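You operate a simulated robot arm through the tools that you are given. There is no shell and no other tool. Be economical: measure what you need, move in short steps, check, and stop when the job is done.

You are at the controls of a simulated robot arm. One attempt, no reset.

Task
Put things in order on the top of the beige drawer chest. At the end: the felt pad stands on top of the brown carton (marked "BUSHES"); the small roller stands where the felt pad stood; the purple bundle from the top of the beige drawer chest is in the yellow bucket; the cardboard tube from the top of the beige drawer chest stands where the small roller stood; whatever was shut is shut again. Leave all else as you found it, and nothing knocked over.

It is judged by the outcome, as a careful person would: the job done as asked, and still so three seconds after it is handed in. It fails if anything else is knocked over, pushed out of place, dropped, spilled or broken.

Robot
A 7-joint arm with a two-finger parallel gripper, fixed in place. Base frame: the origin is at the foot of the arm, x ahead of it, y to its left, z up; the work surface is at about z = 0. Lengths are in mm, angles in rad, forces in N, time in s.
With the tool pointing down near the work surface it reaches from about 220 to 580 mm from the base axis. Its first joint turns from -1.152 to 1.152 rad. Payload 2.5 kg.
The tool frame sits at the grasp point between the pads (the TCP): z along the fingers, y along the line on which they close. The tips reach 23 mm beyond it. The gripper opens to 94 mm. The fingers are 38 mm wide and 10 mm thick; the gripper's body (54 by 96 mm) begins 39 mm behind the TCP.
Orientation is that of the tool frame in the base frame, as [roll, pitch, yaw] about the fixed x, y, z axes, in that order (R = Rz(yaw) Ry(pitch) Rx(roll)). With the fingers straight down and closing along the base's y, the tool's x points along the base's -x, its y along +y and its z along -z.

Tools
- The arm moves only by the tool move_arm. Its argument "motion" is a list of rows, each a list of 7 numbers: the shift along the base's x, y, z in mm, then the turn, a rotation vector about the base's x, y, z in rad, then the gripper command, from -1 (shut) to 1 (fully open), values between in proportion. In form: [[dx, dy, dz, rx, ry, rz, claw], ...]. A call has 1 to 8 rows; each row shifts and turns the commanded pose from where the row before left it. A row lasts 0.2 s, in which the tool goes at most 50 mm and 0.15 rad; a call with a longer step from one row to the next is refused whole, and so is a gripper value outside its range. A pose out of reach is approached as far as the arm can. The call stops where the force on the tool passes 40 N (or 10 N more than at its start, if that is more) or the arm is blocked; 0.2 s more then pass. Each finger travels about 108 mm/s and halts on what it meets, pressing with about 33 N; the grip force reading is that of the motor and also rises with nothing between the fingers. The clock runs only during rows and for 0.2 s after the last one: add rows that do not move to give the fingers time. It gives the time, the measured TCP pose, the force on the tool (base axes), the opening and the grip force at its end, in the units of the frame above (readings bear some noise), with the torque about the TCP (base axes, N m) and any sound that the robot's microphone picked up, and new pictures: "show" is both (left out), scene, wrist or none.
- Cameras (640 x 400 px; columns grow to the right, rows downward): "scene" is fixed at [97.5, -392.3, 561]; the picture's right is [0.96, -0.29, 0.00], its down [-0.12, -0.39, -0.91] and it looks along [0.26, 0.87, -0.41] (base axes); focal length 214 px, centre (320, 200). "wrist" rides on the gripper at [86, 16, -74] in the tool frame; the picture's right is [-0.18, 0.98, 0.00], its down [-0.58, -0.11, -0.81] and it looks along [-0.79, -0.15, 0.59] (tool axes); focal length 243 px, centre (320, 200).
- pixel_to_xyz(camera, pixels): for up to 12 pixels [column, row] of the newest picture of that camera ("zoom" is the newest enlarged one), the place [x, y, z] in the base frame of the surface seen there, good to about 2 mm. The clock stands still meanwhile.
- zoom(camera, box): a new picture of the part [left, top, right, bottom] of that camera's present view, enlarged. The clock stands still meanwhile.
- close_job(): hands the job in; it is judged then, once.

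Keep the steps short. Do not move on a guess: measure, check each grasp and each placing, and mend mistakes. In all there are 80 turns and 200 pictures (those below and enlarged ones count). Leave the gripper open and the arm clear of the work at the hand-in unless told otherwise, and finish with a single line.

The tools are called after "Call:" as name(argument=value, ...) on one line, values as JSON. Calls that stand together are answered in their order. move_arm: Moves the arm, as the interface text tells. Its arguments: {"type":"object","properties":{"motion":{"type":"array","items":{"type":"array","items":{"type":"number"}}},"show":{"type":"string","enum":["both","scene","wrist","none"]}},"required":["motion"]} The other tools are called the same way: pixel_to_xyz (camera, pixels) gives the place of the surface under pixels of a picture; zoom (camera, box) takes an enlarged picture of a part of a camera's view; close_job () hands the job in.

At the start:

```text
time: 0.0
tcp_pos: [285.2, -127.2, 533.7]
orientation: [-3.142, 0.0, -3.139]
ft_force: [0.3, -0.9, 0.1]
ft_torque: [0.02, 0.0, 0.03]
grip_width: 94.0
grip_force: 0.1
```

scene: 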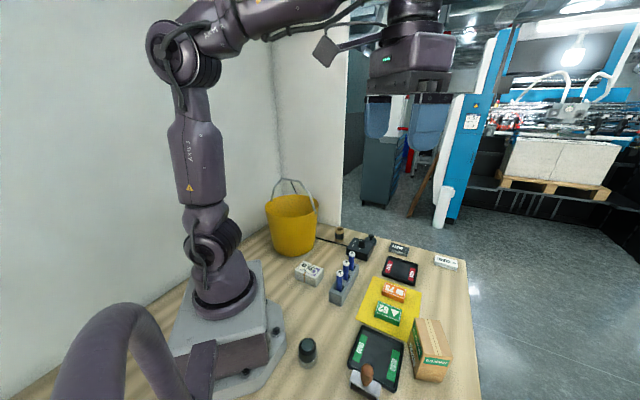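
wrist: 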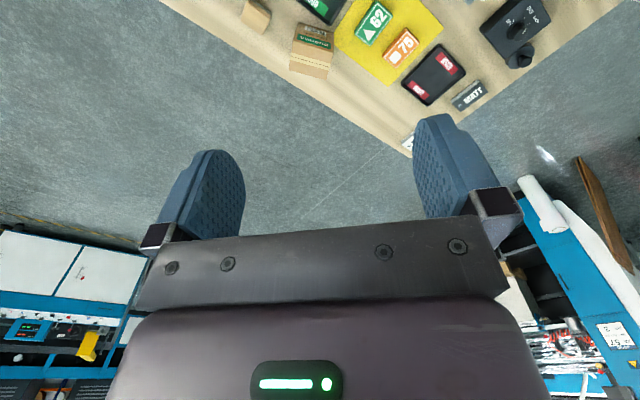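

I see the worktop with many things, but not clearly the chest; I will enlarge parts of the scene.

Call:
zoom(camera="scene", box=[280, 220, 480, 400])

Call:
zoom(camera="scene", box=[0, 260, 320, 400])

Call:
zoom(camera="wrist", box=[220, 0, 560, 160])

```text
2.22 times, centred on (380, 310) of scene
```

zoom: 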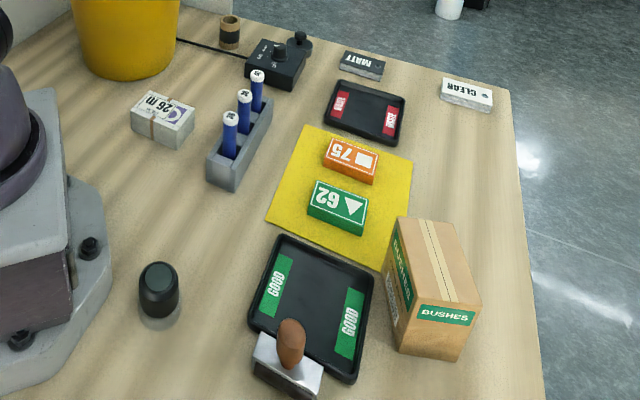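

```text
2.00 times, centred on (160, 330) of scene
```

zoom: 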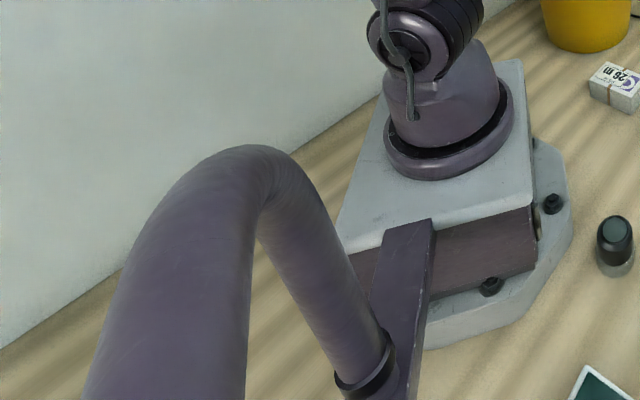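

```text
1.88 times, centred on (390, 80) of wrist
```

zoom: 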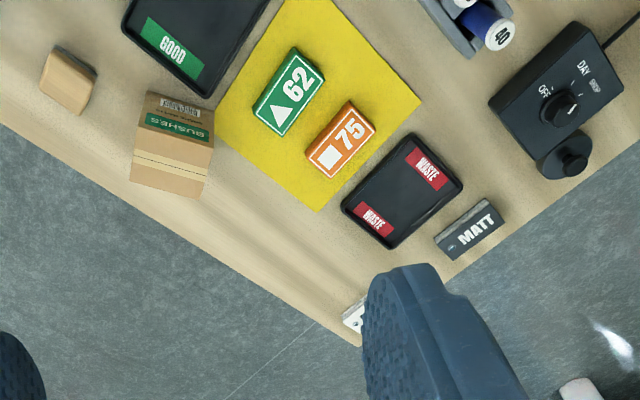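

The drawer chest isn't in view. I'll turn the tool about z to look to the robot's right with the wrist camera.

Call:
move_arm(motion=[[0, 0, 0, 0, 0, -0.15, 1], [0, 0, 0, 0, 0, -0.15, 1], [0, 0, 0, 0, 0, -0.15, 1], [0, 0, 0, 0, 0, -0.15, 1], [0, 0, 0, 0, 0, -0.15, 1], [0, 0, 0, 0, 0, -0.15, 1], [0, 0, 0, 0, 0, -0.15, 1], [0, 0, 0, 0, 0, -0.15, 1]])

```text
time: 1.8
tcp_pos: [284.6, -128.7, 532.7]
orientation: [-3.141, 0.0, 1.941]
ft_force: [0.6, 0.0, 0.0]
ft_torque: [0.01, 0.01, -0.02]
grip_width: 93.9
grip_force: 0.0
```

scene: 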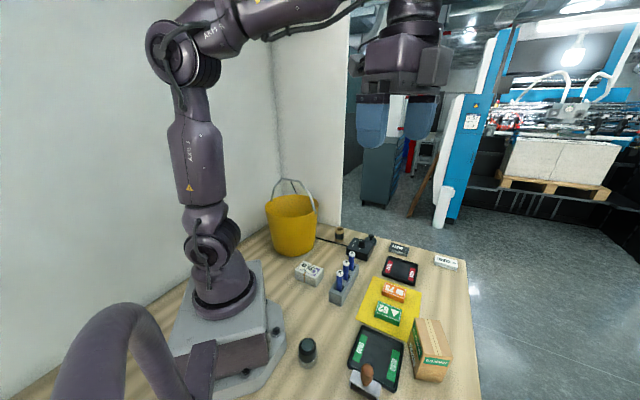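
wrist: 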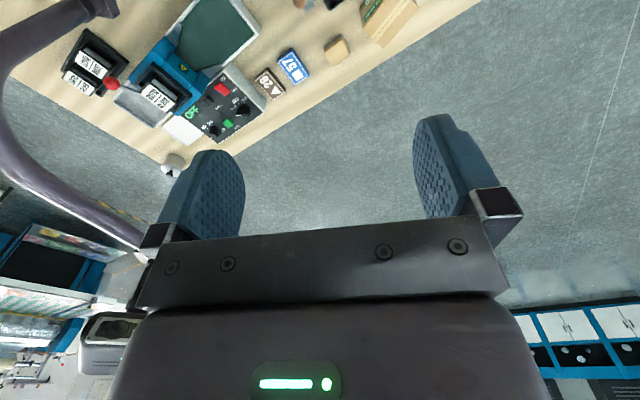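

More of the table is in view to the right. I'll enlarge it.

Call:
zoom(camera="wrist", box=[0, 0, 440, 200])

Call:
pixel_to_xyz(camera="wrist", pixels=[[90, 75], [160, 95], [215, 30], [180, 130], [330, 50], [170, 163]])

```text
1.45 times, centred on (220, 100) of wrist
```

zoom: 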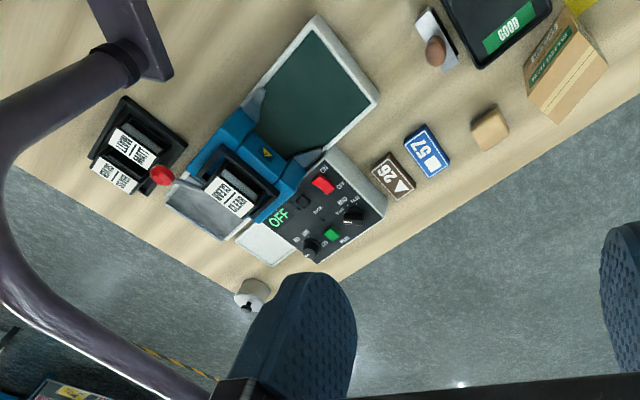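

```text
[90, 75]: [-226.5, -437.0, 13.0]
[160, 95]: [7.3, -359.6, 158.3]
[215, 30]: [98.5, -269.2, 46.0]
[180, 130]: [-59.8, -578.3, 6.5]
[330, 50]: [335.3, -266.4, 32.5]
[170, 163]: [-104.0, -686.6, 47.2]
```

No drawer chest on this side. I'll turn back and look to the left.

Call:
move_arm(motion=[[0, 0, 0, 0, 0, 0.15, 1], [0, 0, 0, 0, 0, 0.15, 1], [0, 0, 0, 0, 0, 0.15, 1], [0, 0, 0, 0, 0, 0.15, 1], [0, 0, 0, 0, 0, 0.15, 1], [0, 0, 0, 0, 0, 0.15, 1], [0, 0, 0, 0, 0, 0.15, 1], [0, 0, 0, 0, 0, 0.15, 1]], show="none")

Call:
move_arm(motion=[[0, 30, 0, 0, 0, 0.15, 1], [0, 30, 0, 0, 0, 0.15, 1], [0, 30, 0, 0, 0, 0.15, 1], [0, 30, 0, 0, 0, 0.15, 1], [0, 30, 0, 0, 0, 0.15, 1], [0, 30, 0, 0, 0, 0.15, 1], [0, 0, 0, 0, 0, 0.15, 1], [0, 0, 0, 0, 0, 0.15, 1]], show="both")

```text
time: 3.6
tcp_pos: [284.6, -127.3, 531.2]
orientation: [3.141, 0.001, -3.138]
ft_force: [0.5, 0.3, 0.4]
ft_torque: [0.0, 0.02, -0.02]
grip_width: 93.8
grip_force: 0.0
```

```text
time: 5.4
tcp_pos: [285.6, 51.4, 531.1]
orientation: [-3.141, -0.001, -1.938]
ft_force: [0.2, 0.3, 0.0]
ft_torque: [0.0, -0.01, 0.03]
grip_width: 94.0
grip_force: 0.1
```

scene: 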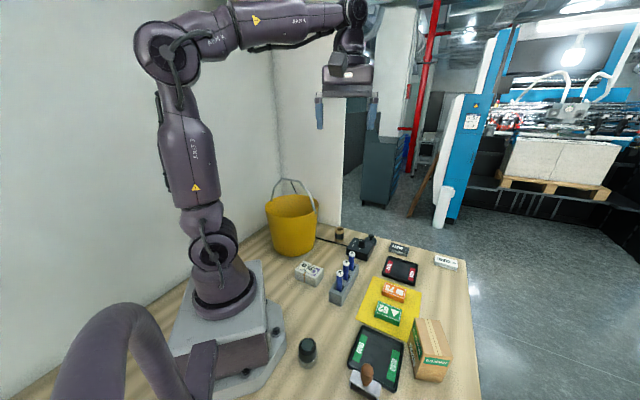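
wrist: 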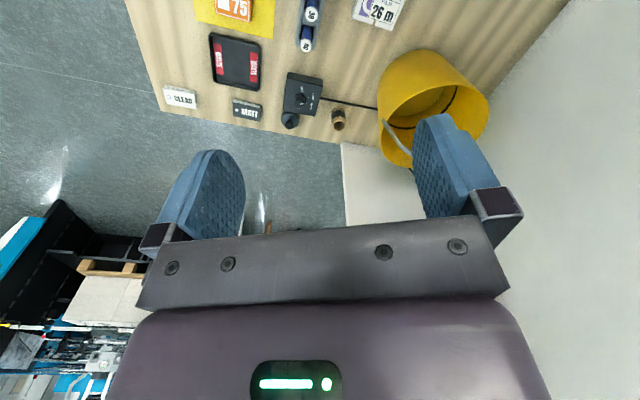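

No chest here either. I'll measure several points of the table, its edges and the objects, and zoom on this view.

Call:
pixel_to_xyz(camera="scene", pixels=[[290, 240], [340, 233], [308, 350], [437, 350], [387, 318], [480, 390], [466, 275], [330, 215], [395, 288], [360, 245], [445, 262], [367, 380]])

Call:
zoom(camera="wrist", box=[130, 0, 530, 170])

Call:
zoom(camera="scene", box=[250, 150, 460, 290])

```text
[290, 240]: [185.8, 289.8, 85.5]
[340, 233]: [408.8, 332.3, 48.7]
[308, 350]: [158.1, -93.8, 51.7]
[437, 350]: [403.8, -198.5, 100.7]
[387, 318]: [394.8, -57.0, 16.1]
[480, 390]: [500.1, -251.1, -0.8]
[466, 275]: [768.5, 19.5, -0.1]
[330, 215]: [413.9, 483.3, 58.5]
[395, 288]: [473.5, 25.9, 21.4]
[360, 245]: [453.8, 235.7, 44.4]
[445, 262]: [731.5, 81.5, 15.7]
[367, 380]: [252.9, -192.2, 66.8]
```

```text
1.60 times, centred on (330, 85) of wrist
```

zoom: 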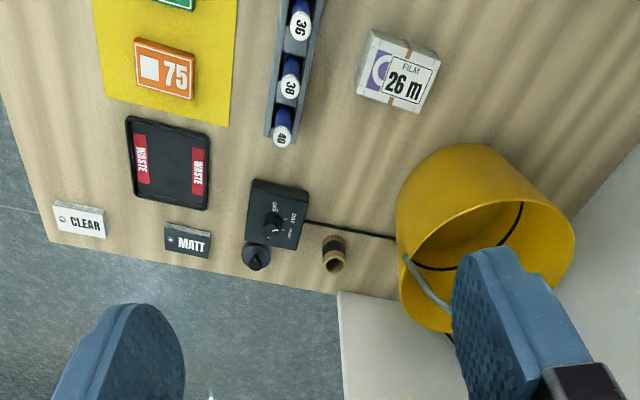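

```text
2.86 times, centred on (355, 220) of scene
```

zoom: 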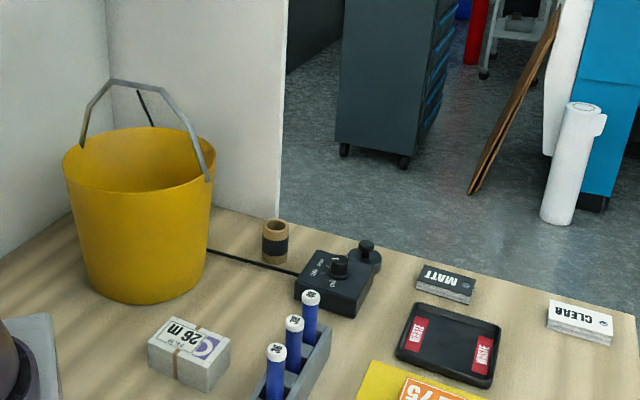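

Still no chest. The areas near the arm's foot haven't been seen: I'll turn further left so the camera looks back past the base.

Call:
move_arm(motion=[[15, 0, 0, 0, 0, 0.15, 1], [15, 0, 0, 0, 0, 0.15, 1], [15, 0, 0, 0, 0, 0.15, 1], [15, 0, 0, 0, 0, 0.15, 1], [15, 0, 0, 0, 0, 0.15, 1], [15, 0, 0, 0, 0, 0.15, 1], [15, 0, 0, 0, 0, 0.15, 1], [15, 0, 0, 0, 0, 0.15, 1]], show="wrist")

```text
time: 7.2
tcp_pos: [404.4, 51.8, 532.6]
orientation: [3.141, 0.0, -0.74]
ft_force: [-0.7, -0.5, -1.1]
ft_torque: [0.02, 0.01, -0.02]
grip_width: 94.0
grip_force: 0.1
```

wrist: 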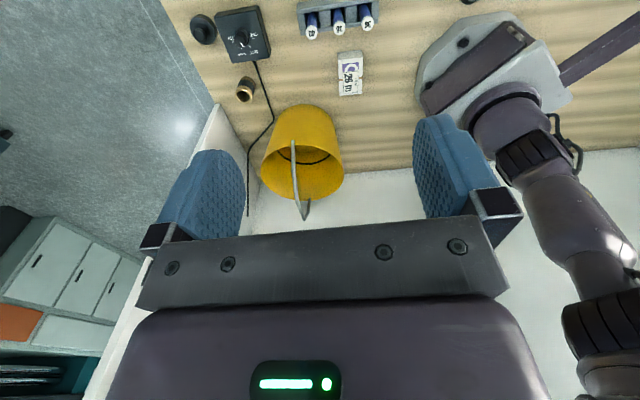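

Only table, bucket and the base here. I'll swing back round to look closer at the right-hand side.

Call:
move_arm(motion=[[-15, 0, 0, 0, 0, -0.15, 1], [-15, 0, 0, 0, 0, -0.15, 1], [-15, 0, 0, 0, 0, -0.15, 1], [-15, 0, 0, 0, 0, -0.15, 1], [-15, 0, 0, 0, 0, -0.15, 1], [-15, 0, 0, 0, 0, -0.15, 1], [-15, 0, 0, 0, 0, -0.15, 1], [-15, 0, 0, 0, 0, -0.15, 1]], show="none")

Call:
move_arm(motion=[[0, 0, 0, 0, 0, -0.15, 1], [0, 0, 0, 0, 0, -0.15, 1], [0, 0, 0, 0, 0, -0.15, 1], [0, 0, 0, 0, 0, -0.15, 1], [0, 0, 0, 0, 0, -0.15, 1], [0, 0, 0, 0, 0, -0.15, 1], [0, 0, 0, 0, 0, -0.15, 1], [0, 0, 0, 0, 0, -0.15, 1]], show="wrist")

Call:
move_arm(motion=[[0, 0, 0, 0, 0, -0.15, 1], [0, 0, 0, 0, 0, -0.15, 1], [0, 0, 0, 0, 0, -0.15, 1], [0, 0, 0, 0, 0, -0.15, 1], [0, 0, 0, 0, 0, -0.15, 1], [0, 0, 0, 0, 0, -0.15, 1], [0, 0, 0, 0, 0, -0.15, 1], [0, 0, 0, 0, 0, -0.15, 1]], show="wrist")

```text
time: 9.0
tcp_pos: [285.2, 53.1, 531.2]
orientation: [3.141, 0.002, -1.943]
ft_force: [0.4, -0.3, -0.1]
ft_torque: [0.04, -0.01, 0.0]
grip_width: 93.8
grip_force: 0.0
```

```text
time: 10.8
tcp_pos: [284.7, 52.3, 531.5]
orientation: [-3.141, -0.001, 3.141]
ft_force: [-0.2, 0.1, 0.1]
ft_torque: [-0.03, 0.01, -0.02]
grip_width: 93.7
grip_force: 0.0
```

wrist: 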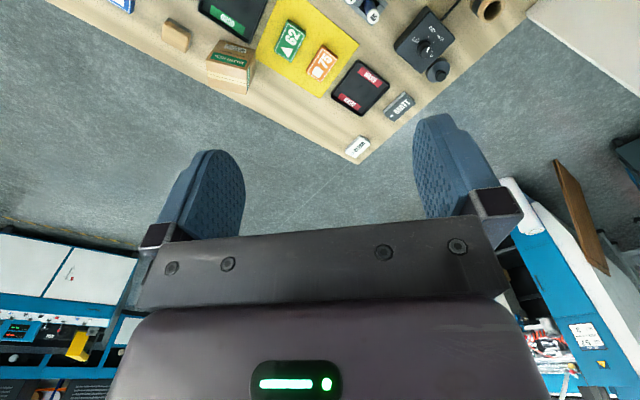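

```text
time: 12.6
tcp_pos: [285.8, 53.5, 532.7]
orientation: [3.141, 0.001, 1.941]
ft_force: [-0.6, 0.2, -0.1]
ft_torque: [0.04, -0.01, 0.01]
grip_width: 94.1
grip_force: 0.1
```

wrist: 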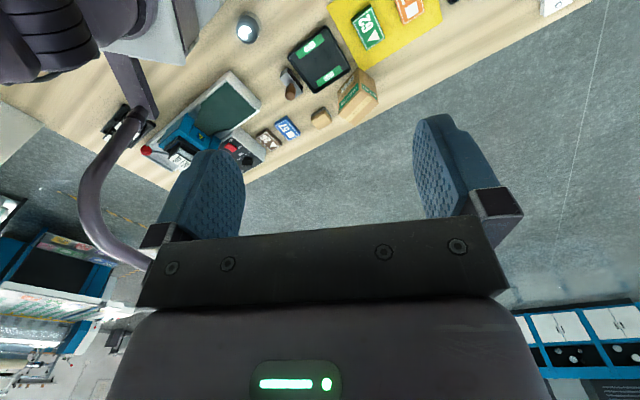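

The whole bench is seen now. I'll enlarge the right part and the objects to identify them.

Call:
zoom(camera="wrist", box=[220, 20, 400, 135])

Call:
zoom(camera="wrist", box=[90, 60, 290, 190])

Call:
zoom(camera="scene", box=[280, 300, 480, 400])

```text
3.48 times, centred on (310, 78) of wrist
```

zoom: 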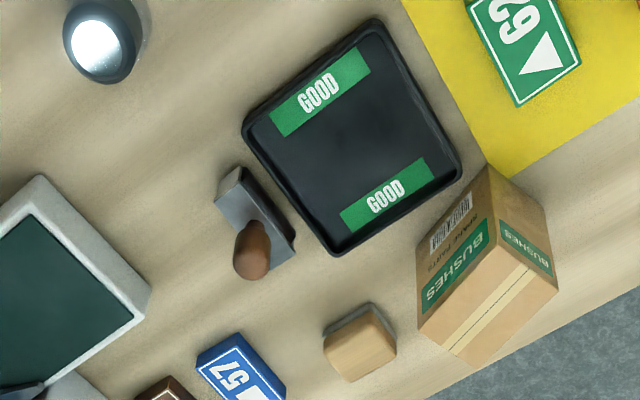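

```text
3.08 times, centred on (190, 125) of wrist
```

zoom: 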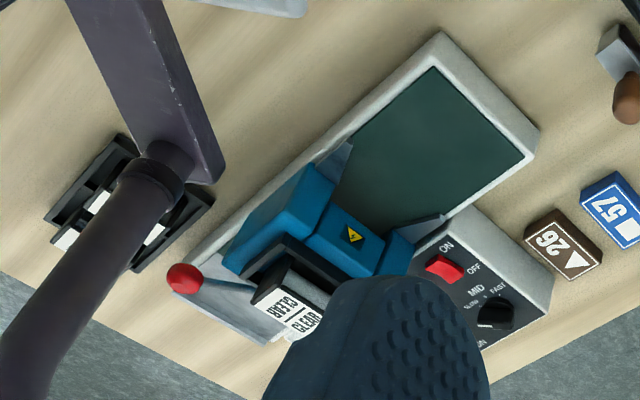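

```text
3.20 times, centred on (380, 350) of scene
```

zoom: 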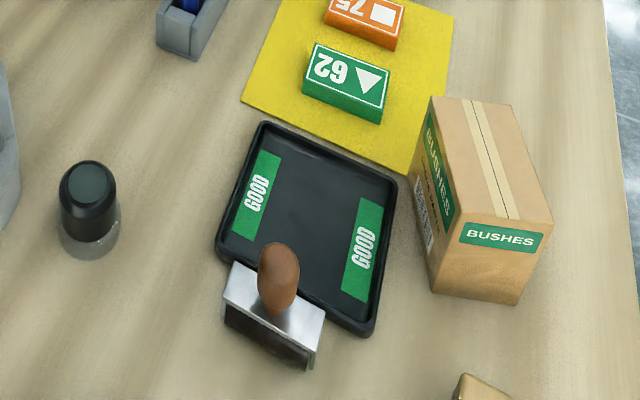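

I'll enlarge the candidates (film pack, tube rack, brown tube, bucket) strongly, to see which is purple, which is a tube, and so on.

Call:
zoom(camera="scene", box=[285, 240, 375, 310])

Call:
zoom(camera="scene", box=[325, 220, 405, 270])

Call:
zoom(camera="wrist", box=[255, 70, 355, 150])

Call:
pixel_to_xyz(camera="wrist", pixels=[[15, 130], [30, 210], [600, 330], [247, 28], [290, 88], [321, 118], [75, 60], [125, 125]])

```text
5.71 times, centred on (330, 275) of scene
```

zoom: 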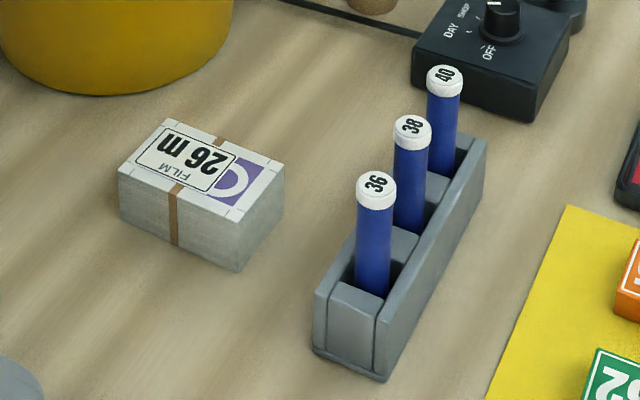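

```text
8.00 times, centred on (365, 245) of scene
```

zoom: 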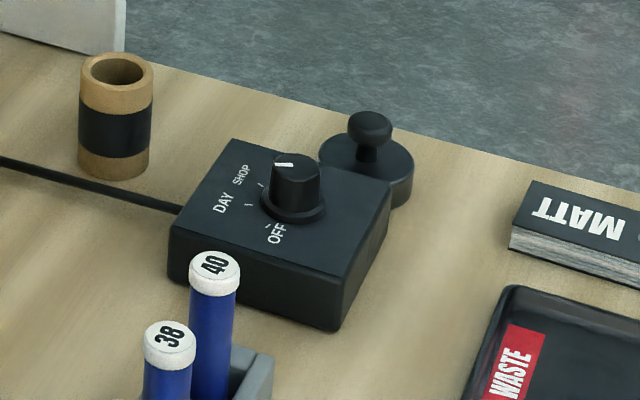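

```text
5.00 times, centred on (305, 110) of wrist
```

zoom: 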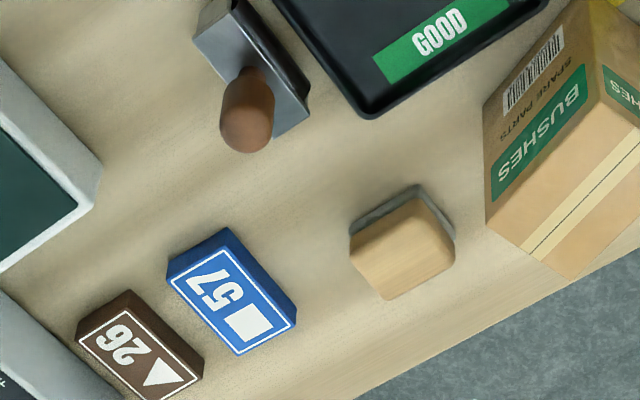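

```text
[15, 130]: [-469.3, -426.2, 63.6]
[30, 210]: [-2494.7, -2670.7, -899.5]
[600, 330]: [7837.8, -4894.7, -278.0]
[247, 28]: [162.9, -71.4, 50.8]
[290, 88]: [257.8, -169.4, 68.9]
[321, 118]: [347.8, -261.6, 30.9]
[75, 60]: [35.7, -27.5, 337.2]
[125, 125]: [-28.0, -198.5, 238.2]
```

Matches so far: felt pad = wooden block with grey felt near (348,-262); cardboard tube near (409,332); bundle with purple mark = film pack; carton BUSHES. The worktop itself seems to be the chest top. I'll enlarge the handled silver thing and the black cylinder to decide which is the roller.

Call:
zoom(camera="scene", box=[340, 355, 400, 400])

Call:
zoom(camera="scene", box=[290, 330, 330, 375])

Call:
zoom(camera="wrist", box=[270, 60, 310, 105])

```text
8.89 times, centred on (370, 378) of scene
```

zoom: 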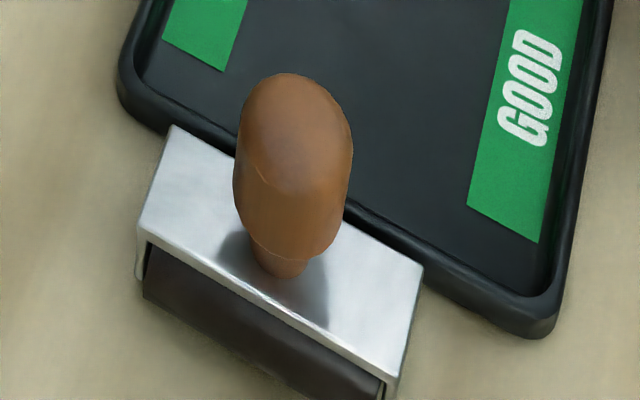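

```text
8.89 times, centred on (310, 352) of scene
```

zoom: 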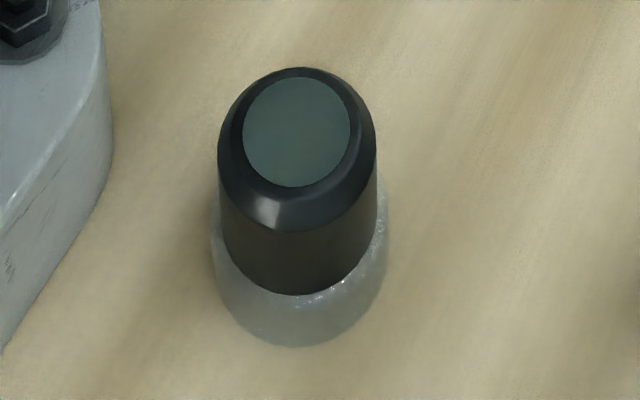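

```text
8.89 times, centred on (290, 82) of wrist
```

zoom: 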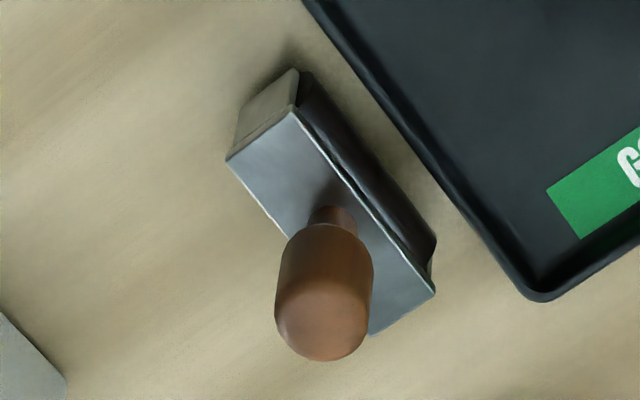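

That handled one with a silver yoke and a dark roll underneath is the small roller. I start with the felt pad: first move over it, staying high, for a closer look.

Call:
move_arm(motion=[[8, -39, -25, 0, 0, 0, 1], [8, -39, -25, 0, 0, 0, 1], [8, -39, -25, 0, 0, 0, 1], [8, -39, -25, 0, 0, 0, 1], [8, -39, -25, 0, 0, 0, 1], [8, -39, -25, 0, 0, 0, 1], [8, -39, -25, 0, 0, 0, 1], [8, -39, -25, 0, 0, 0, 1]], show="none")

Call:
move_arm(motion=[[0, 0, -30, 0, 0, 0, 1], [0, 0, -30, 0, 0, 0, 1], [0, 0, -30, 0, 0, 0, 1], [0, 0, -20, 0, 0, 0, 1], [0, 0, 0, 0, 0, 0, 1]])

```text
time: 14.4
tcp_pos: [351.2, -259.0, 332.2]
orientation: [-3.14, 0.002, 1.944]
ft_force: [0.4, -0.1, -0.6]
ft_torque: [0.01, 0.02, 0.0]
grip_width: 94.2
grip_force: 0.1
```

```text
time: 15.6
tcp_pos: [349.4, -260.0, 220.9]
orientation: [3.14, 0.003, 1.943]
ft_force: [0.3, 0.1, 0.1]
ft_torque: [-0.01, -0.01, -0.01]
grip_width: 93.9
grip_force: 0.0
```

scene: 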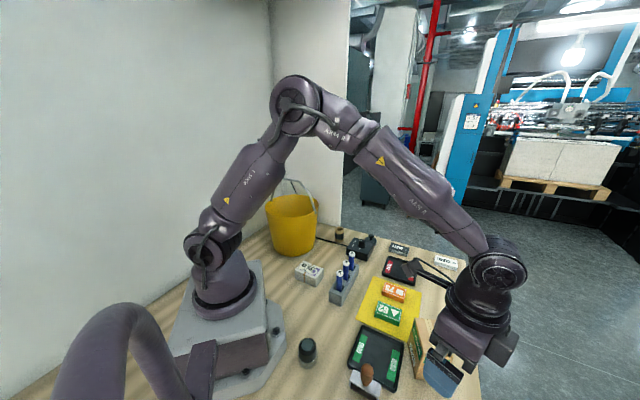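
wrist: 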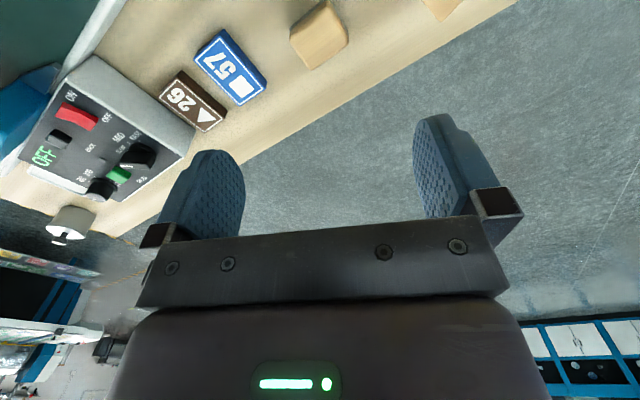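

The pad is at about (319,33) in the wrist view. I'll enlarge it and read its corners.

Call:
zoom(camera="wrist", box=[270, 0, 370, 80])

Call:
pixel_to_xyz(camera="wrist", pixels=[[308, 68], [348, 44], [322, 2], [292, 32], [320, 35], [310, 60], [342, 40], [293, 40], [298, 68]])

```text
5.00 times, centred on (320, 40) of wrist
```

zoom: 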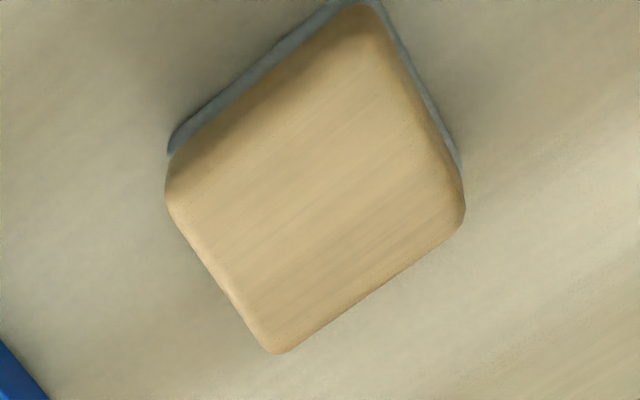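

```text
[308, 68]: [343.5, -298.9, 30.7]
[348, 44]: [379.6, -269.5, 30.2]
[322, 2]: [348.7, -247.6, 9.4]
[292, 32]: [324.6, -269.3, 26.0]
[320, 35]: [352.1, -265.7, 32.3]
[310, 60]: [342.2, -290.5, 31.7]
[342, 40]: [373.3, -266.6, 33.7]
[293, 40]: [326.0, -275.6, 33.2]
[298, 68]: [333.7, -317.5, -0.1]
```

The pad top is about 47 x 34 mm, centre near (352,-269), turned about 40°. Before gripping I need the carton's corners and clearance; I'll back off and up to see carton, pad and roller together.

Call:
move_arm(motion=[[-5, 20, 25, 0, 0, 0.09, 1], [-5, 20, 25, 0, 0, 0.09, 1], [-5, 25, 20, 0, 0, 0.09, 1], [-5, 25, 20, 0, 0, 0, 1], [-5, 25, 10, 0, 0, 0, 1], [-5, 20, 0, 0, 0, 0, 1], [0, 0, 0, 0, 0, 0, 1]])

```text
time: 17.2
tcp_pos: [319.1, -125.4, 321.3]
orientation: [3.141, -0.001, 2.213]
ft_force: [0.5, 0.4, -0.8]
ft_torque: [0.04, 0.01, -0.02]
grip_width: 93.9
grip_force: 0.3
```

scene: 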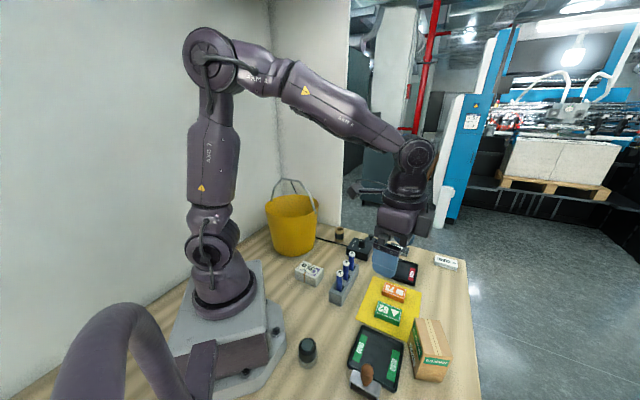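
wrist: 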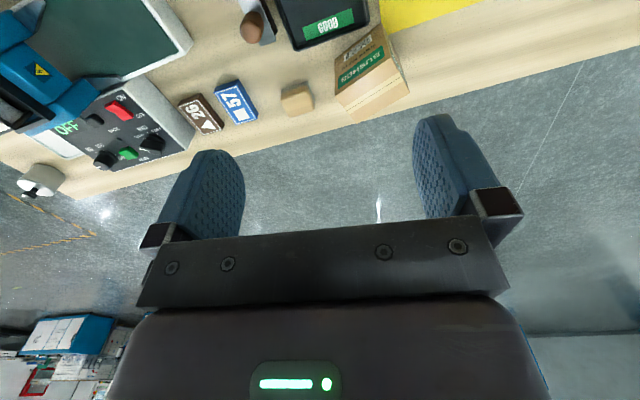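

I'll zoom on carton, pad and roller in the wrist view, and on the carton in the scene view.

Call:
zoom(camera="scene", box=[340, 305, 480, 400])

Call:
zoom(camera="wrist", box=[230, 0, 430, 130])

```text
4.21 times, centred on (410, 352) of scene
```

zoom: 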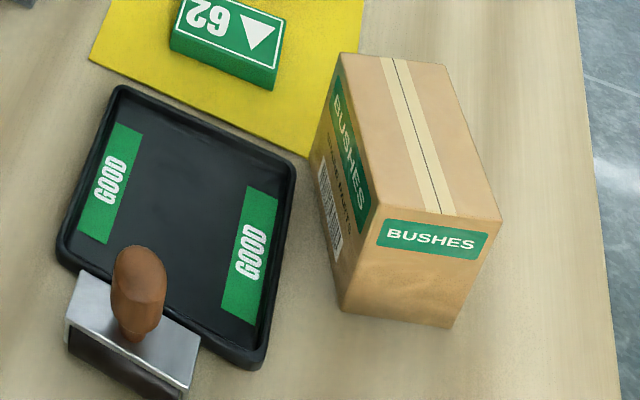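

```text
3.08 times, centred on (330, 65) of wrist
```

zoom: 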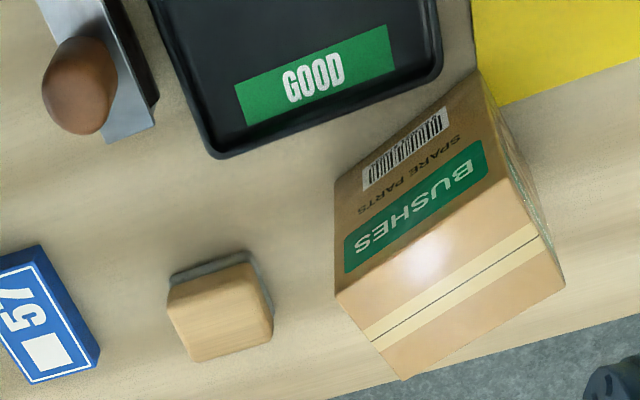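

Call:
pixel_to_xyz(camera="zoom", pixels=[[338, 293], [402, 376], [560, 288], [500, 215], [450, 270], [337, 190], [192, 358], [270, 332], [250, 262], [170, 293], [220, 300]])

Call:
pixel_to_xyz(camera="scene", pixels=[[416, 320], [444, 323], [458, 354], [428, 360], [414, 378], [369, 372], [357, 374], [386, 382]])

```text
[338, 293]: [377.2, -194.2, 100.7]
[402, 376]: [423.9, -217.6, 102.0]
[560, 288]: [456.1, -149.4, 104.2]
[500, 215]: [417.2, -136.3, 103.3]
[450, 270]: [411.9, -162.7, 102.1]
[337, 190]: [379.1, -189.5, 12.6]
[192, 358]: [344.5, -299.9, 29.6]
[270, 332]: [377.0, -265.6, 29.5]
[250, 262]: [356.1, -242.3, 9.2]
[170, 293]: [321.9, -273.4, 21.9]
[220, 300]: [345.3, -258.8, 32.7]
```

```text
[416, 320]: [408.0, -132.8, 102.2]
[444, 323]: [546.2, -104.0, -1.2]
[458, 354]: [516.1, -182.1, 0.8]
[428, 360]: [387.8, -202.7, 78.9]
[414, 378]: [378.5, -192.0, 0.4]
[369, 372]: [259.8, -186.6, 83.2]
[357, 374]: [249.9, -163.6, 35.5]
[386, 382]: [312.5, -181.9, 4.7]
```

Carton: top centre about (416.5,-174), z 102, long side at 65°. Pad: centre (350.5,-269.5), long side at about 42°. I'll turn so the fingers close across the pad's short side and the camera hangs away from carton and roller, then hover above the pad.

Call:
move_arm(motion=[[4, -18, 0, 0, 0, 0.14, 1], [4, -18, 0, 0, 0, 0.14, 1], [4, -18, 0, 0, 0, 0.14, 1], [4, -18, 0, 0, 0, 0.14, 1], [4, -18, 0, 0, 0, 0.14, 1], [4, -18, 0, 0, 0, 0.14, 1], [4, -18, 0, 0, 0, 0.14, 1], [3, -18, 0, 0, 0, 0.14, 1]], show="none")

Call:
move_arm(motion=[[0, 0, -35, 0, 0, 0.14, 1], [0, 0, -35, 0, 0, 0.14, 1], [0, 0, -35, 0, 0, 0.14, 1], [0, 0, -35, 0, 0, 0.13, 1], [0, 0, -30, 0, 0, 0, 0.6], [0, 0, -15, 0, 0, 0, 0.4], [0, 0, 0, 0, 0, 0, 0.4]])

```text
time: 19.0
tcp_pos: [349.5, -269.7, 320.9]
orientation: [3.14, 0.001, -2.947]
ft_force: [-0.5, 1.3, 0.9]
ft_torque: [-0.01, -0.02, 0.0]
grip_width: 93.8
grip_force: 0.1
```

```text
time: 20.6
tcp_pos: [349.8, -268.1, 136.9]
orientation: [-3.14, 0.001, -2.4]
ft_force: [0.5, -0.2, 0.4]
ft_torque: [-0.01, 0.02, 0.0]
grip_width: 65.8
grip_force: 0.0
```

scene: 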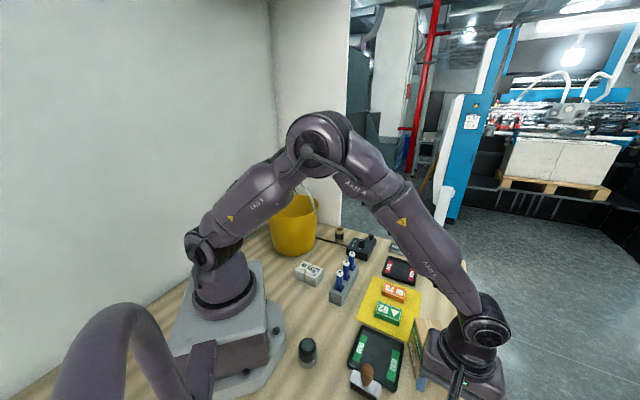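
wrist: 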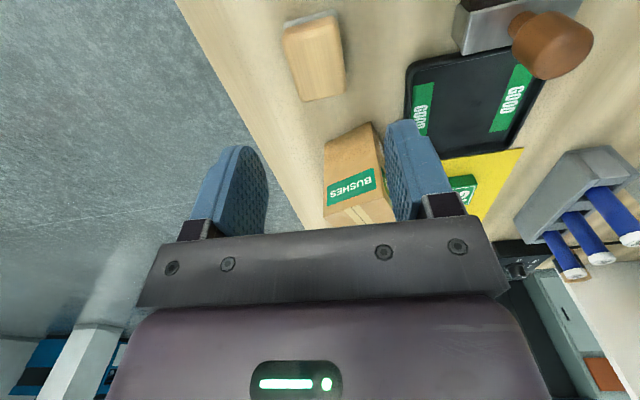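

Hovering at z 137. The pad is at (315,60); I check its corners again from here.

Call:
pixel_to_xyz(camera="wrist", pixels=[[304, 97], [342, 91], [336, 24], [289, 32], [288, 50], [344, 55], [315, 60]])

Call:
zoom(camera="wrist", box=[270, 0, 370, 110])

```text
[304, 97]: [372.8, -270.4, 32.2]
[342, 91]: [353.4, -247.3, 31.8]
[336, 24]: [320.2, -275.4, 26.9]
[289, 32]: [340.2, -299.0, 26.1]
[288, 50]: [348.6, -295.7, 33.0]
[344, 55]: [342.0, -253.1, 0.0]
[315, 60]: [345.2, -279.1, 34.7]
```

```text
3.64 times, centred on (320, 55) of wrist
```

zoom: 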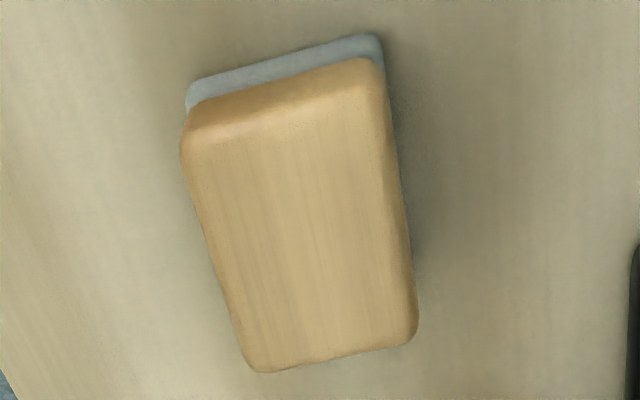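

Centre estimates agree across the grip direction; I use (348,-271.5). Descend around the pad with the gripper half open.

Call:
move_arm(motion=[[-2, -3, -30, 0, 0, -0.03, 0.4], [0, 0, -30, 0, 0, 0, 0.4], [0, 0, -25, 0, 0, 0, 0.4], [0, 0, -15, 0, 0, 0, 0.4], [0, 0, -10, 0, 0, 0, 0.4], [0, 0, 0, 0, 0, 0, 0.4]], show="wrist")

```text
time: 22.0
tcp_pos: [348.5, -271.8, 27.4]
orientation: [3.141, -0.001, -2.429]
ft_force: [0.3, -0.1, 0.0]
ft_torque: [0.0, 0.0, 0.0]
grip_width: 65.7
grip_force: 0.3
```

wrist: 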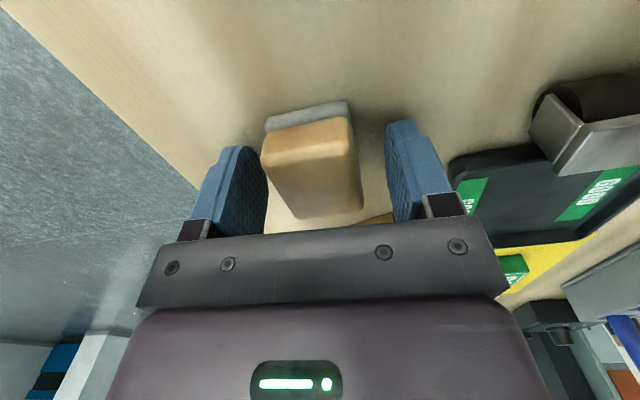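

The pad lies between the fingers. Closing.

Call:
move_arm(motion=[[0, 0, 0, 0, 0, 0, -0.3], [0, 0, 0, 0, 0, 0, -0.6], [0, 0, 0, 0, 0, 0, -0.6], [0, 0, 0, 0, 0, 0, -0.6]], show="wrist")

```text
time: 23.0
tcp_pos: [348.9, -273.3, 27.2]
orientation: [-3.141, 0.0, -2.43]
ft_force: [0.1, -0.9, 0.5]
ft_torque: [-0.01, -0.03, 0.0]
grip_width: 39.4
grip_force: 33.2
```

wrist: 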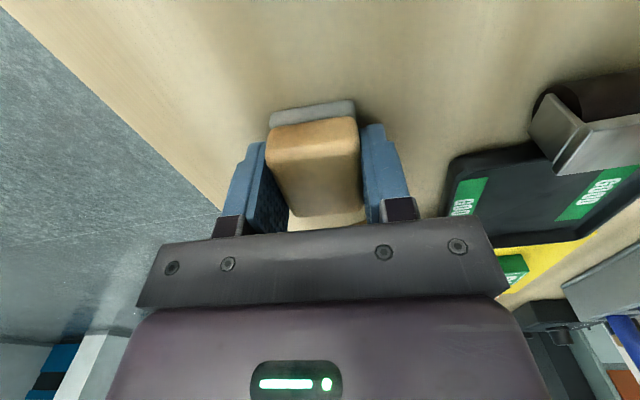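

Gripped at 39.4 mm, 33 N. Lift straight up.

Call:
move_arm(motion=[[0, 0, 20, 0, 0, 0, -0.6], [0, 0, 30, 0, 0, 0, -0.6], [0, 0, 35, 0, 0, 0, -0.6], [0, 0, 35, 0, 0, 0, -0.6], [0, 0, 25, 0, 0, 0, -0.6], [0, 0, 0, 0, 0, 0, -0.6]], show="both")

```text
time: 24.4
tcp_pos: [348.8, -272.6, 174.5]
orientation: [-3.141, 0.0, -2.429]
ft_force: [0.1, -0.3, -0.3]
ft_torque: [0.02, -0.01, -0.02]
grip_width: 18.8
grip_force: 0.1
```

scene: 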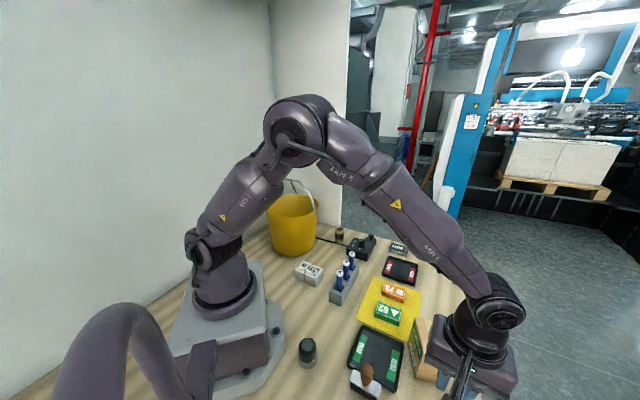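
wrist: 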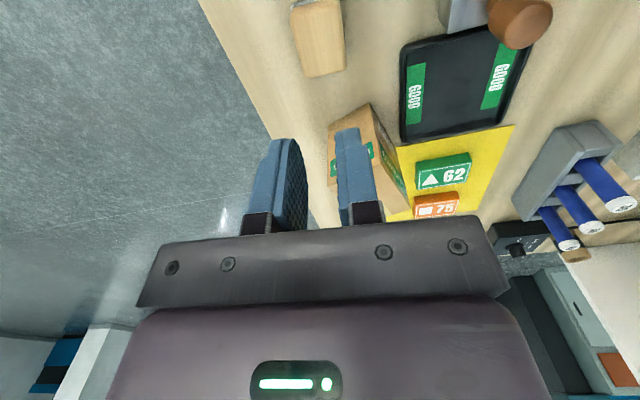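

The fingers closed to 18.8: the pad slipped out and stayed. I check where it lies now.

Call:
zoom(camera="wrist", box=[270, 0, 370, 90])

Call:
pixel_to_xyz(camera="wrist", pixels=[[307, 74], [341, 68], [338, 6], [293, 12], [318, 40], [325, 20], [320, 60]])

```text
4.44 times, centred on (320, 45) of wrist
```

zoom: 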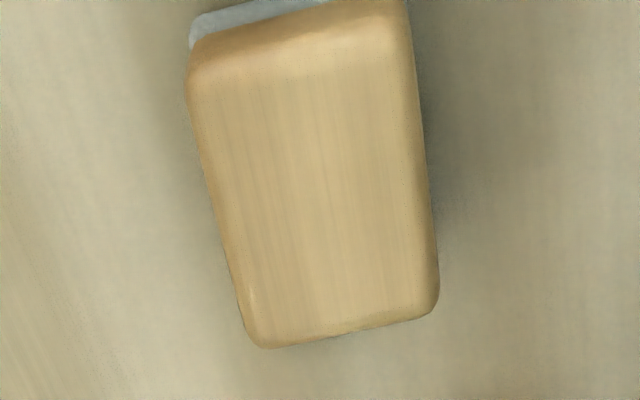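

```text
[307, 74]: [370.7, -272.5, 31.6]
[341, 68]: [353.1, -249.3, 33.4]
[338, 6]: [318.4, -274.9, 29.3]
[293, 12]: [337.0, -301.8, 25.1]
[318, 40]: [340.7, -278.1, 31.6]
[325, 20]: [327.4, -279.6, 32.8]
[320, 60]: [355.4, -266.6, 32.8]
```

The pad still stands, shifted at most 2 mm; centre (345,-274.5). I'll regrip centred, slightly lower, with full closing command, and lift slowly.

Call:
move_arm(motion=[[-3, -2, 0, 0, 0, 0, 0.4], [0, 0, 0, 0, 0, 0, 0.4], [0, 0, -40, 0, 0, 0, 0.4], [0, 0, -40, 0, 0, 0, 0.4], [0, 0, -40, 0, 0, 0, 0.4], [0, 0, -20, 0, 0, 0, 0.4], [0, 0, -9, 0, 0, 0, 0.4], [0, 0, 0, 0, 0, 0, 0.4]], show="wrist")

Call:
move_arm(motion=[[0, 0, 0, 0, 0, 0, 0], [0, 0, 0, 0, 0, 0, -1], [0, 0, 0, 0, 0, 0, -1], [0, 0, 0, 0, 0, 0, -1], [0, 0, 0, 0, 0, 0, -1], [0, 0, 3, 0, 0, 0, -1], [0, 0, 3, 0, 0, 0, -1], [0, 0, 3, 0, 0, 0, -1]], show="wrist")

```text
time: 26.2
tcp_pos: [344.1, -272.7, 22.7]
orientation: [3.141, -0.002, -2.428]
ft_force: [-1.6, 0.9, 2.0]
ft_torque: [-0.07, 0.1, -0.03]
grip_width: 65.3
grip_force: 0.1
```

wrist: 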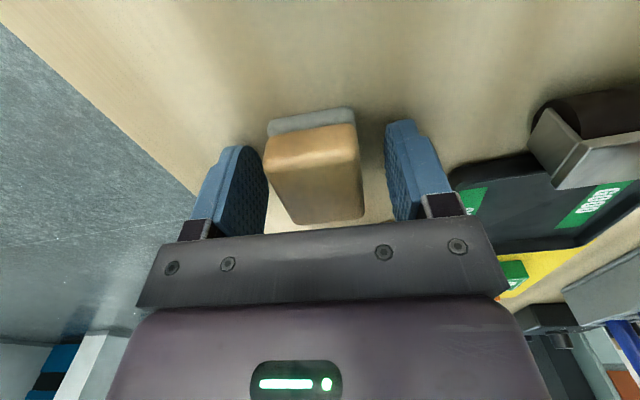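

```text
time: 28.0
tcp_pos: [345.9, -274.0, 31.5]
orientation: [-3.14, 0.001, -2.429]
ft_force: [-0.7, 0.3, -1.3]
ft_torque: [0.07, -0.01, 0.01]
grip_width: 39.8
grip_force: 33.0
```

wrist: 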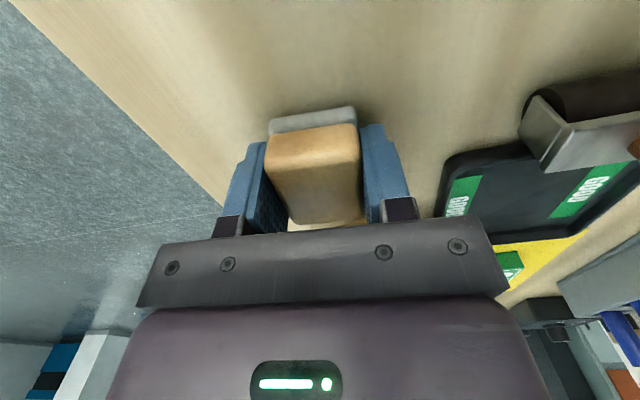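

Still at 39.8 mm after a 9 mm rise, weight felt. Continue slowly.

Call:
move_arm(motion=[[0, 0, 5, 0, 0, 0, -1], [0, 0, 5, 0, 0, 0, -1], [0, 0, 6, 0, 0, 0, -1], [0, 0, 8, 0, 0, 0, -1], [0, 0, 8, 0, 0, 0, -1], [0, 0, 0, 0, 0, 0, -1]], show="wrist")

```text
time: 29.4
tcp_pos: [345.4, -273.7, 64.1]
orientation: [3.141, 0.0, -2.43]
ft_force: [0.4, 0.1, -0.4]
ft_torque: [0.05, 0.03, 0.01]
grip_width: 39.4
grip_force: 32.4
```

wrist: 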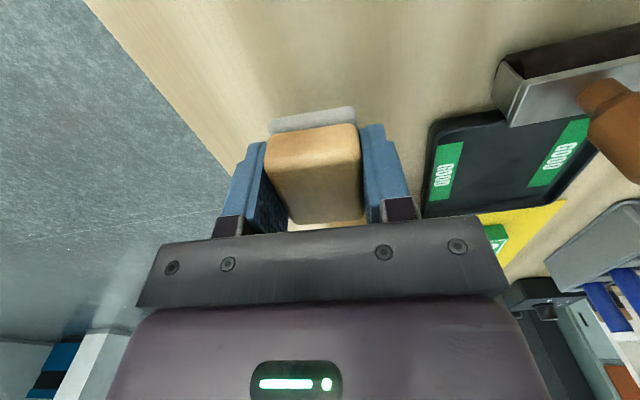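

It is held. Raise gently to about 165.

Call:
move_arm(motion=[[0, 0, 8, 0, 0, 0, -1], [0, 0, 13, 0, 0, 0, -1], [0, 0, 16, 0, 0, 0, -1], [0, 0, 18, 0, 0, 0, -1], [0, 0, 18, 0, 0, 0, -1], [0, 0, 16, 0, 0, 0, -1], [0, 0, 10, 0, 0, 0, -1], [0, 0, 0, 0, 0, 0, -1]], show="wrist")

```text
time: 31.2
tcp_pos: [344.8, -272.6, 162.5]
orientation: [-3.141, 0.0, -2.43]
ft_force: [-0.7, -0.2, -1.8]
ft_torque: [-0.03, -0.02, 0.0]
grip_width: 39.1
grip_force: 33.1
```

wrist: 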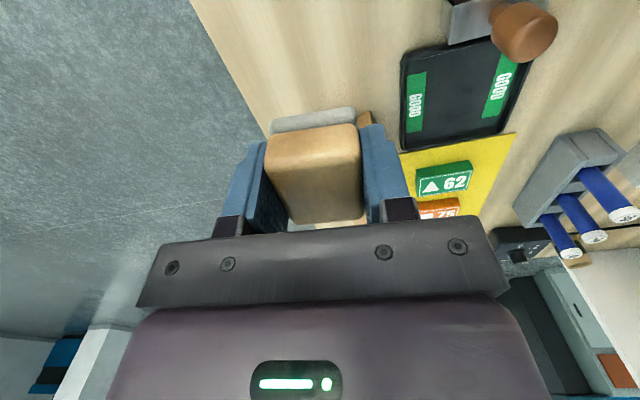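

Held firmly. Move over the carton centre, aligning with its long side.

Call:
move_arm(motion=[[5, 7, 0, 0, 0, 0.05, -1], [11, 15, 0, 0, 0, 0.06, -1], [12, 17, 0, 0, 0, 0.06, -1], [12, 17, 0, 0, 0, 0.06, -1], [12, 17, 0, 0, 0, 0.06, -1], [12, 16, 0, 0, 0, 0.06, -1], [8, 10, 0, 0, 0, 0.07, -1], [0, 0, 0, 0, 0, 0, -1]])

```text
time: 33.0
tcp_pos: [418.4, -175.0, 163.1]
orientation: [3.142, 0.0, -2.01]
ft_force: [-0.8, 1.0, -1.0]
ft_torque: [-0.03, -0.04, 0.05]
grip_width: 39.4
grip_force: 32.9
```

scene: 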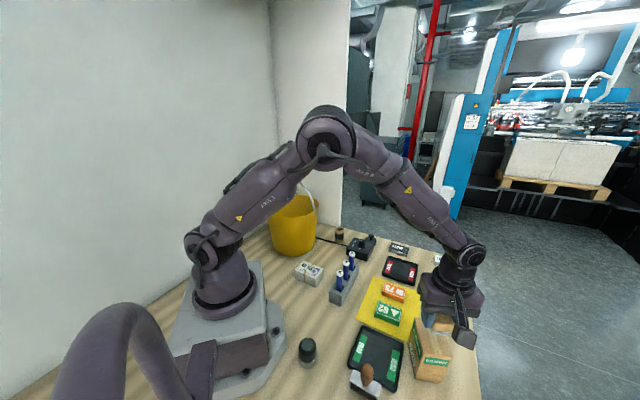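
wrist: 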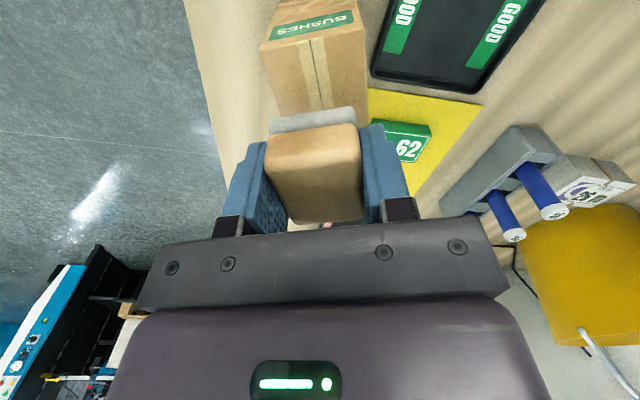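

I check where pad and carton edges are in the wrist view before lowering.

Call:
pixel_to_xyz(camera="wrist", pixels=[[272, 128], [352, 112], [312, 110], [272, 145], [352, 130], [262, 48], [357, 25], [281, 112], [364, 80], [312, 60]])

Call:
zoom(camera="wrist", box=[230, 0, 410, 230])

Call:
zoom(camera="scene", box=[400, 270, 490, 390])

```text
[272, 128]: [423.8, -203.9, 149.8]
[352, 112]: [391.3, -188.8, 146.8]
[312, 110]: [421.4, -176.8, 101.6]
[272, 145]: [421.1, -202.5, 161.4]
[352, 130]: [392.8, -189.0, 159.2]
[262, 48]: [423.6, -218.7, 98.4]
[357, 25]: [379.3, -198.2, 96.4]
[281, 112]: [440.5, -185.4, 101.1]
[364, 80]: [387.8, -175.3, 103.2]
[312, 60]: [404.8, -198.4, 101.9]
```

```text
1.74 times, centred on (320, 115) of wrist
```

zoom: 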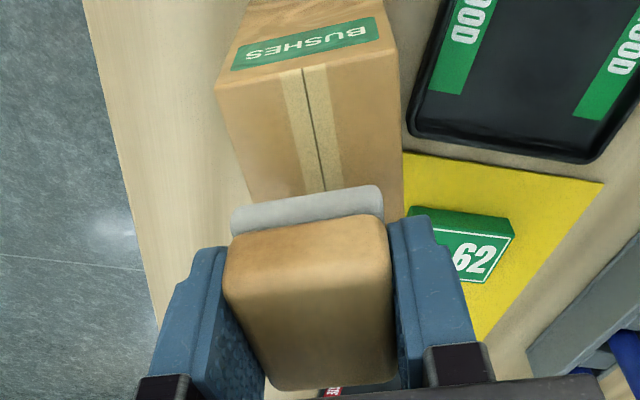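

```text
3.33 times, centred on (445, 330) of scene
```

zoom: 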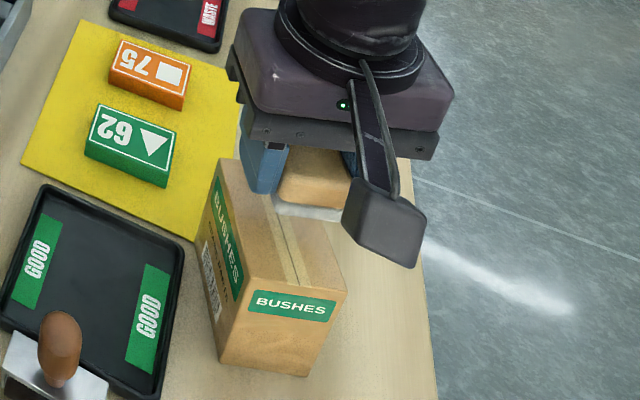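

The pad is centred over the carton within 2 mm. Lower to just above it, then by small steps until contact.

Call:
move_arm(motion=[[0, 0, -8, 0, 0, 0, -1], [0, 0, -10, 0, 0, 0, -1], [0, 0, -8, 0, 0, 0, -1], [0, 0, -5, 0, 0, 0, -1], [0, 0, -2, 0, 0, 0, -1], [0, 0, 0, 0, 0, 0, -1]], show="wrist")

```text
time: 34.4
tcp_pos: [417.8, -175.3, 129.7]
orientation: [-3.14, 0.0, -2.01]
ft_force: [0.2, 0.1, -0.8]
ft_torque: [-0.03, 0.0, 0.01]
grip_width: 39.6
grip_force: 33.2
```

wrist: 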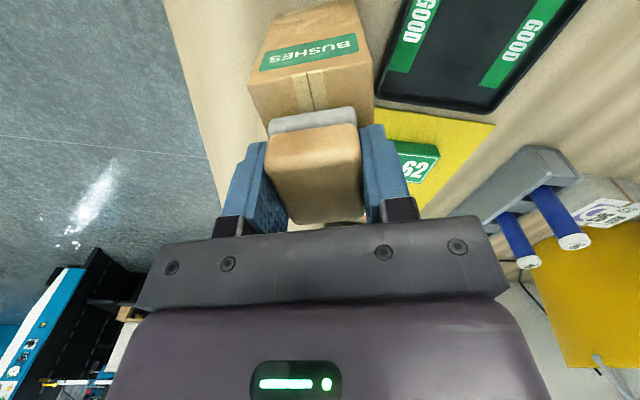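

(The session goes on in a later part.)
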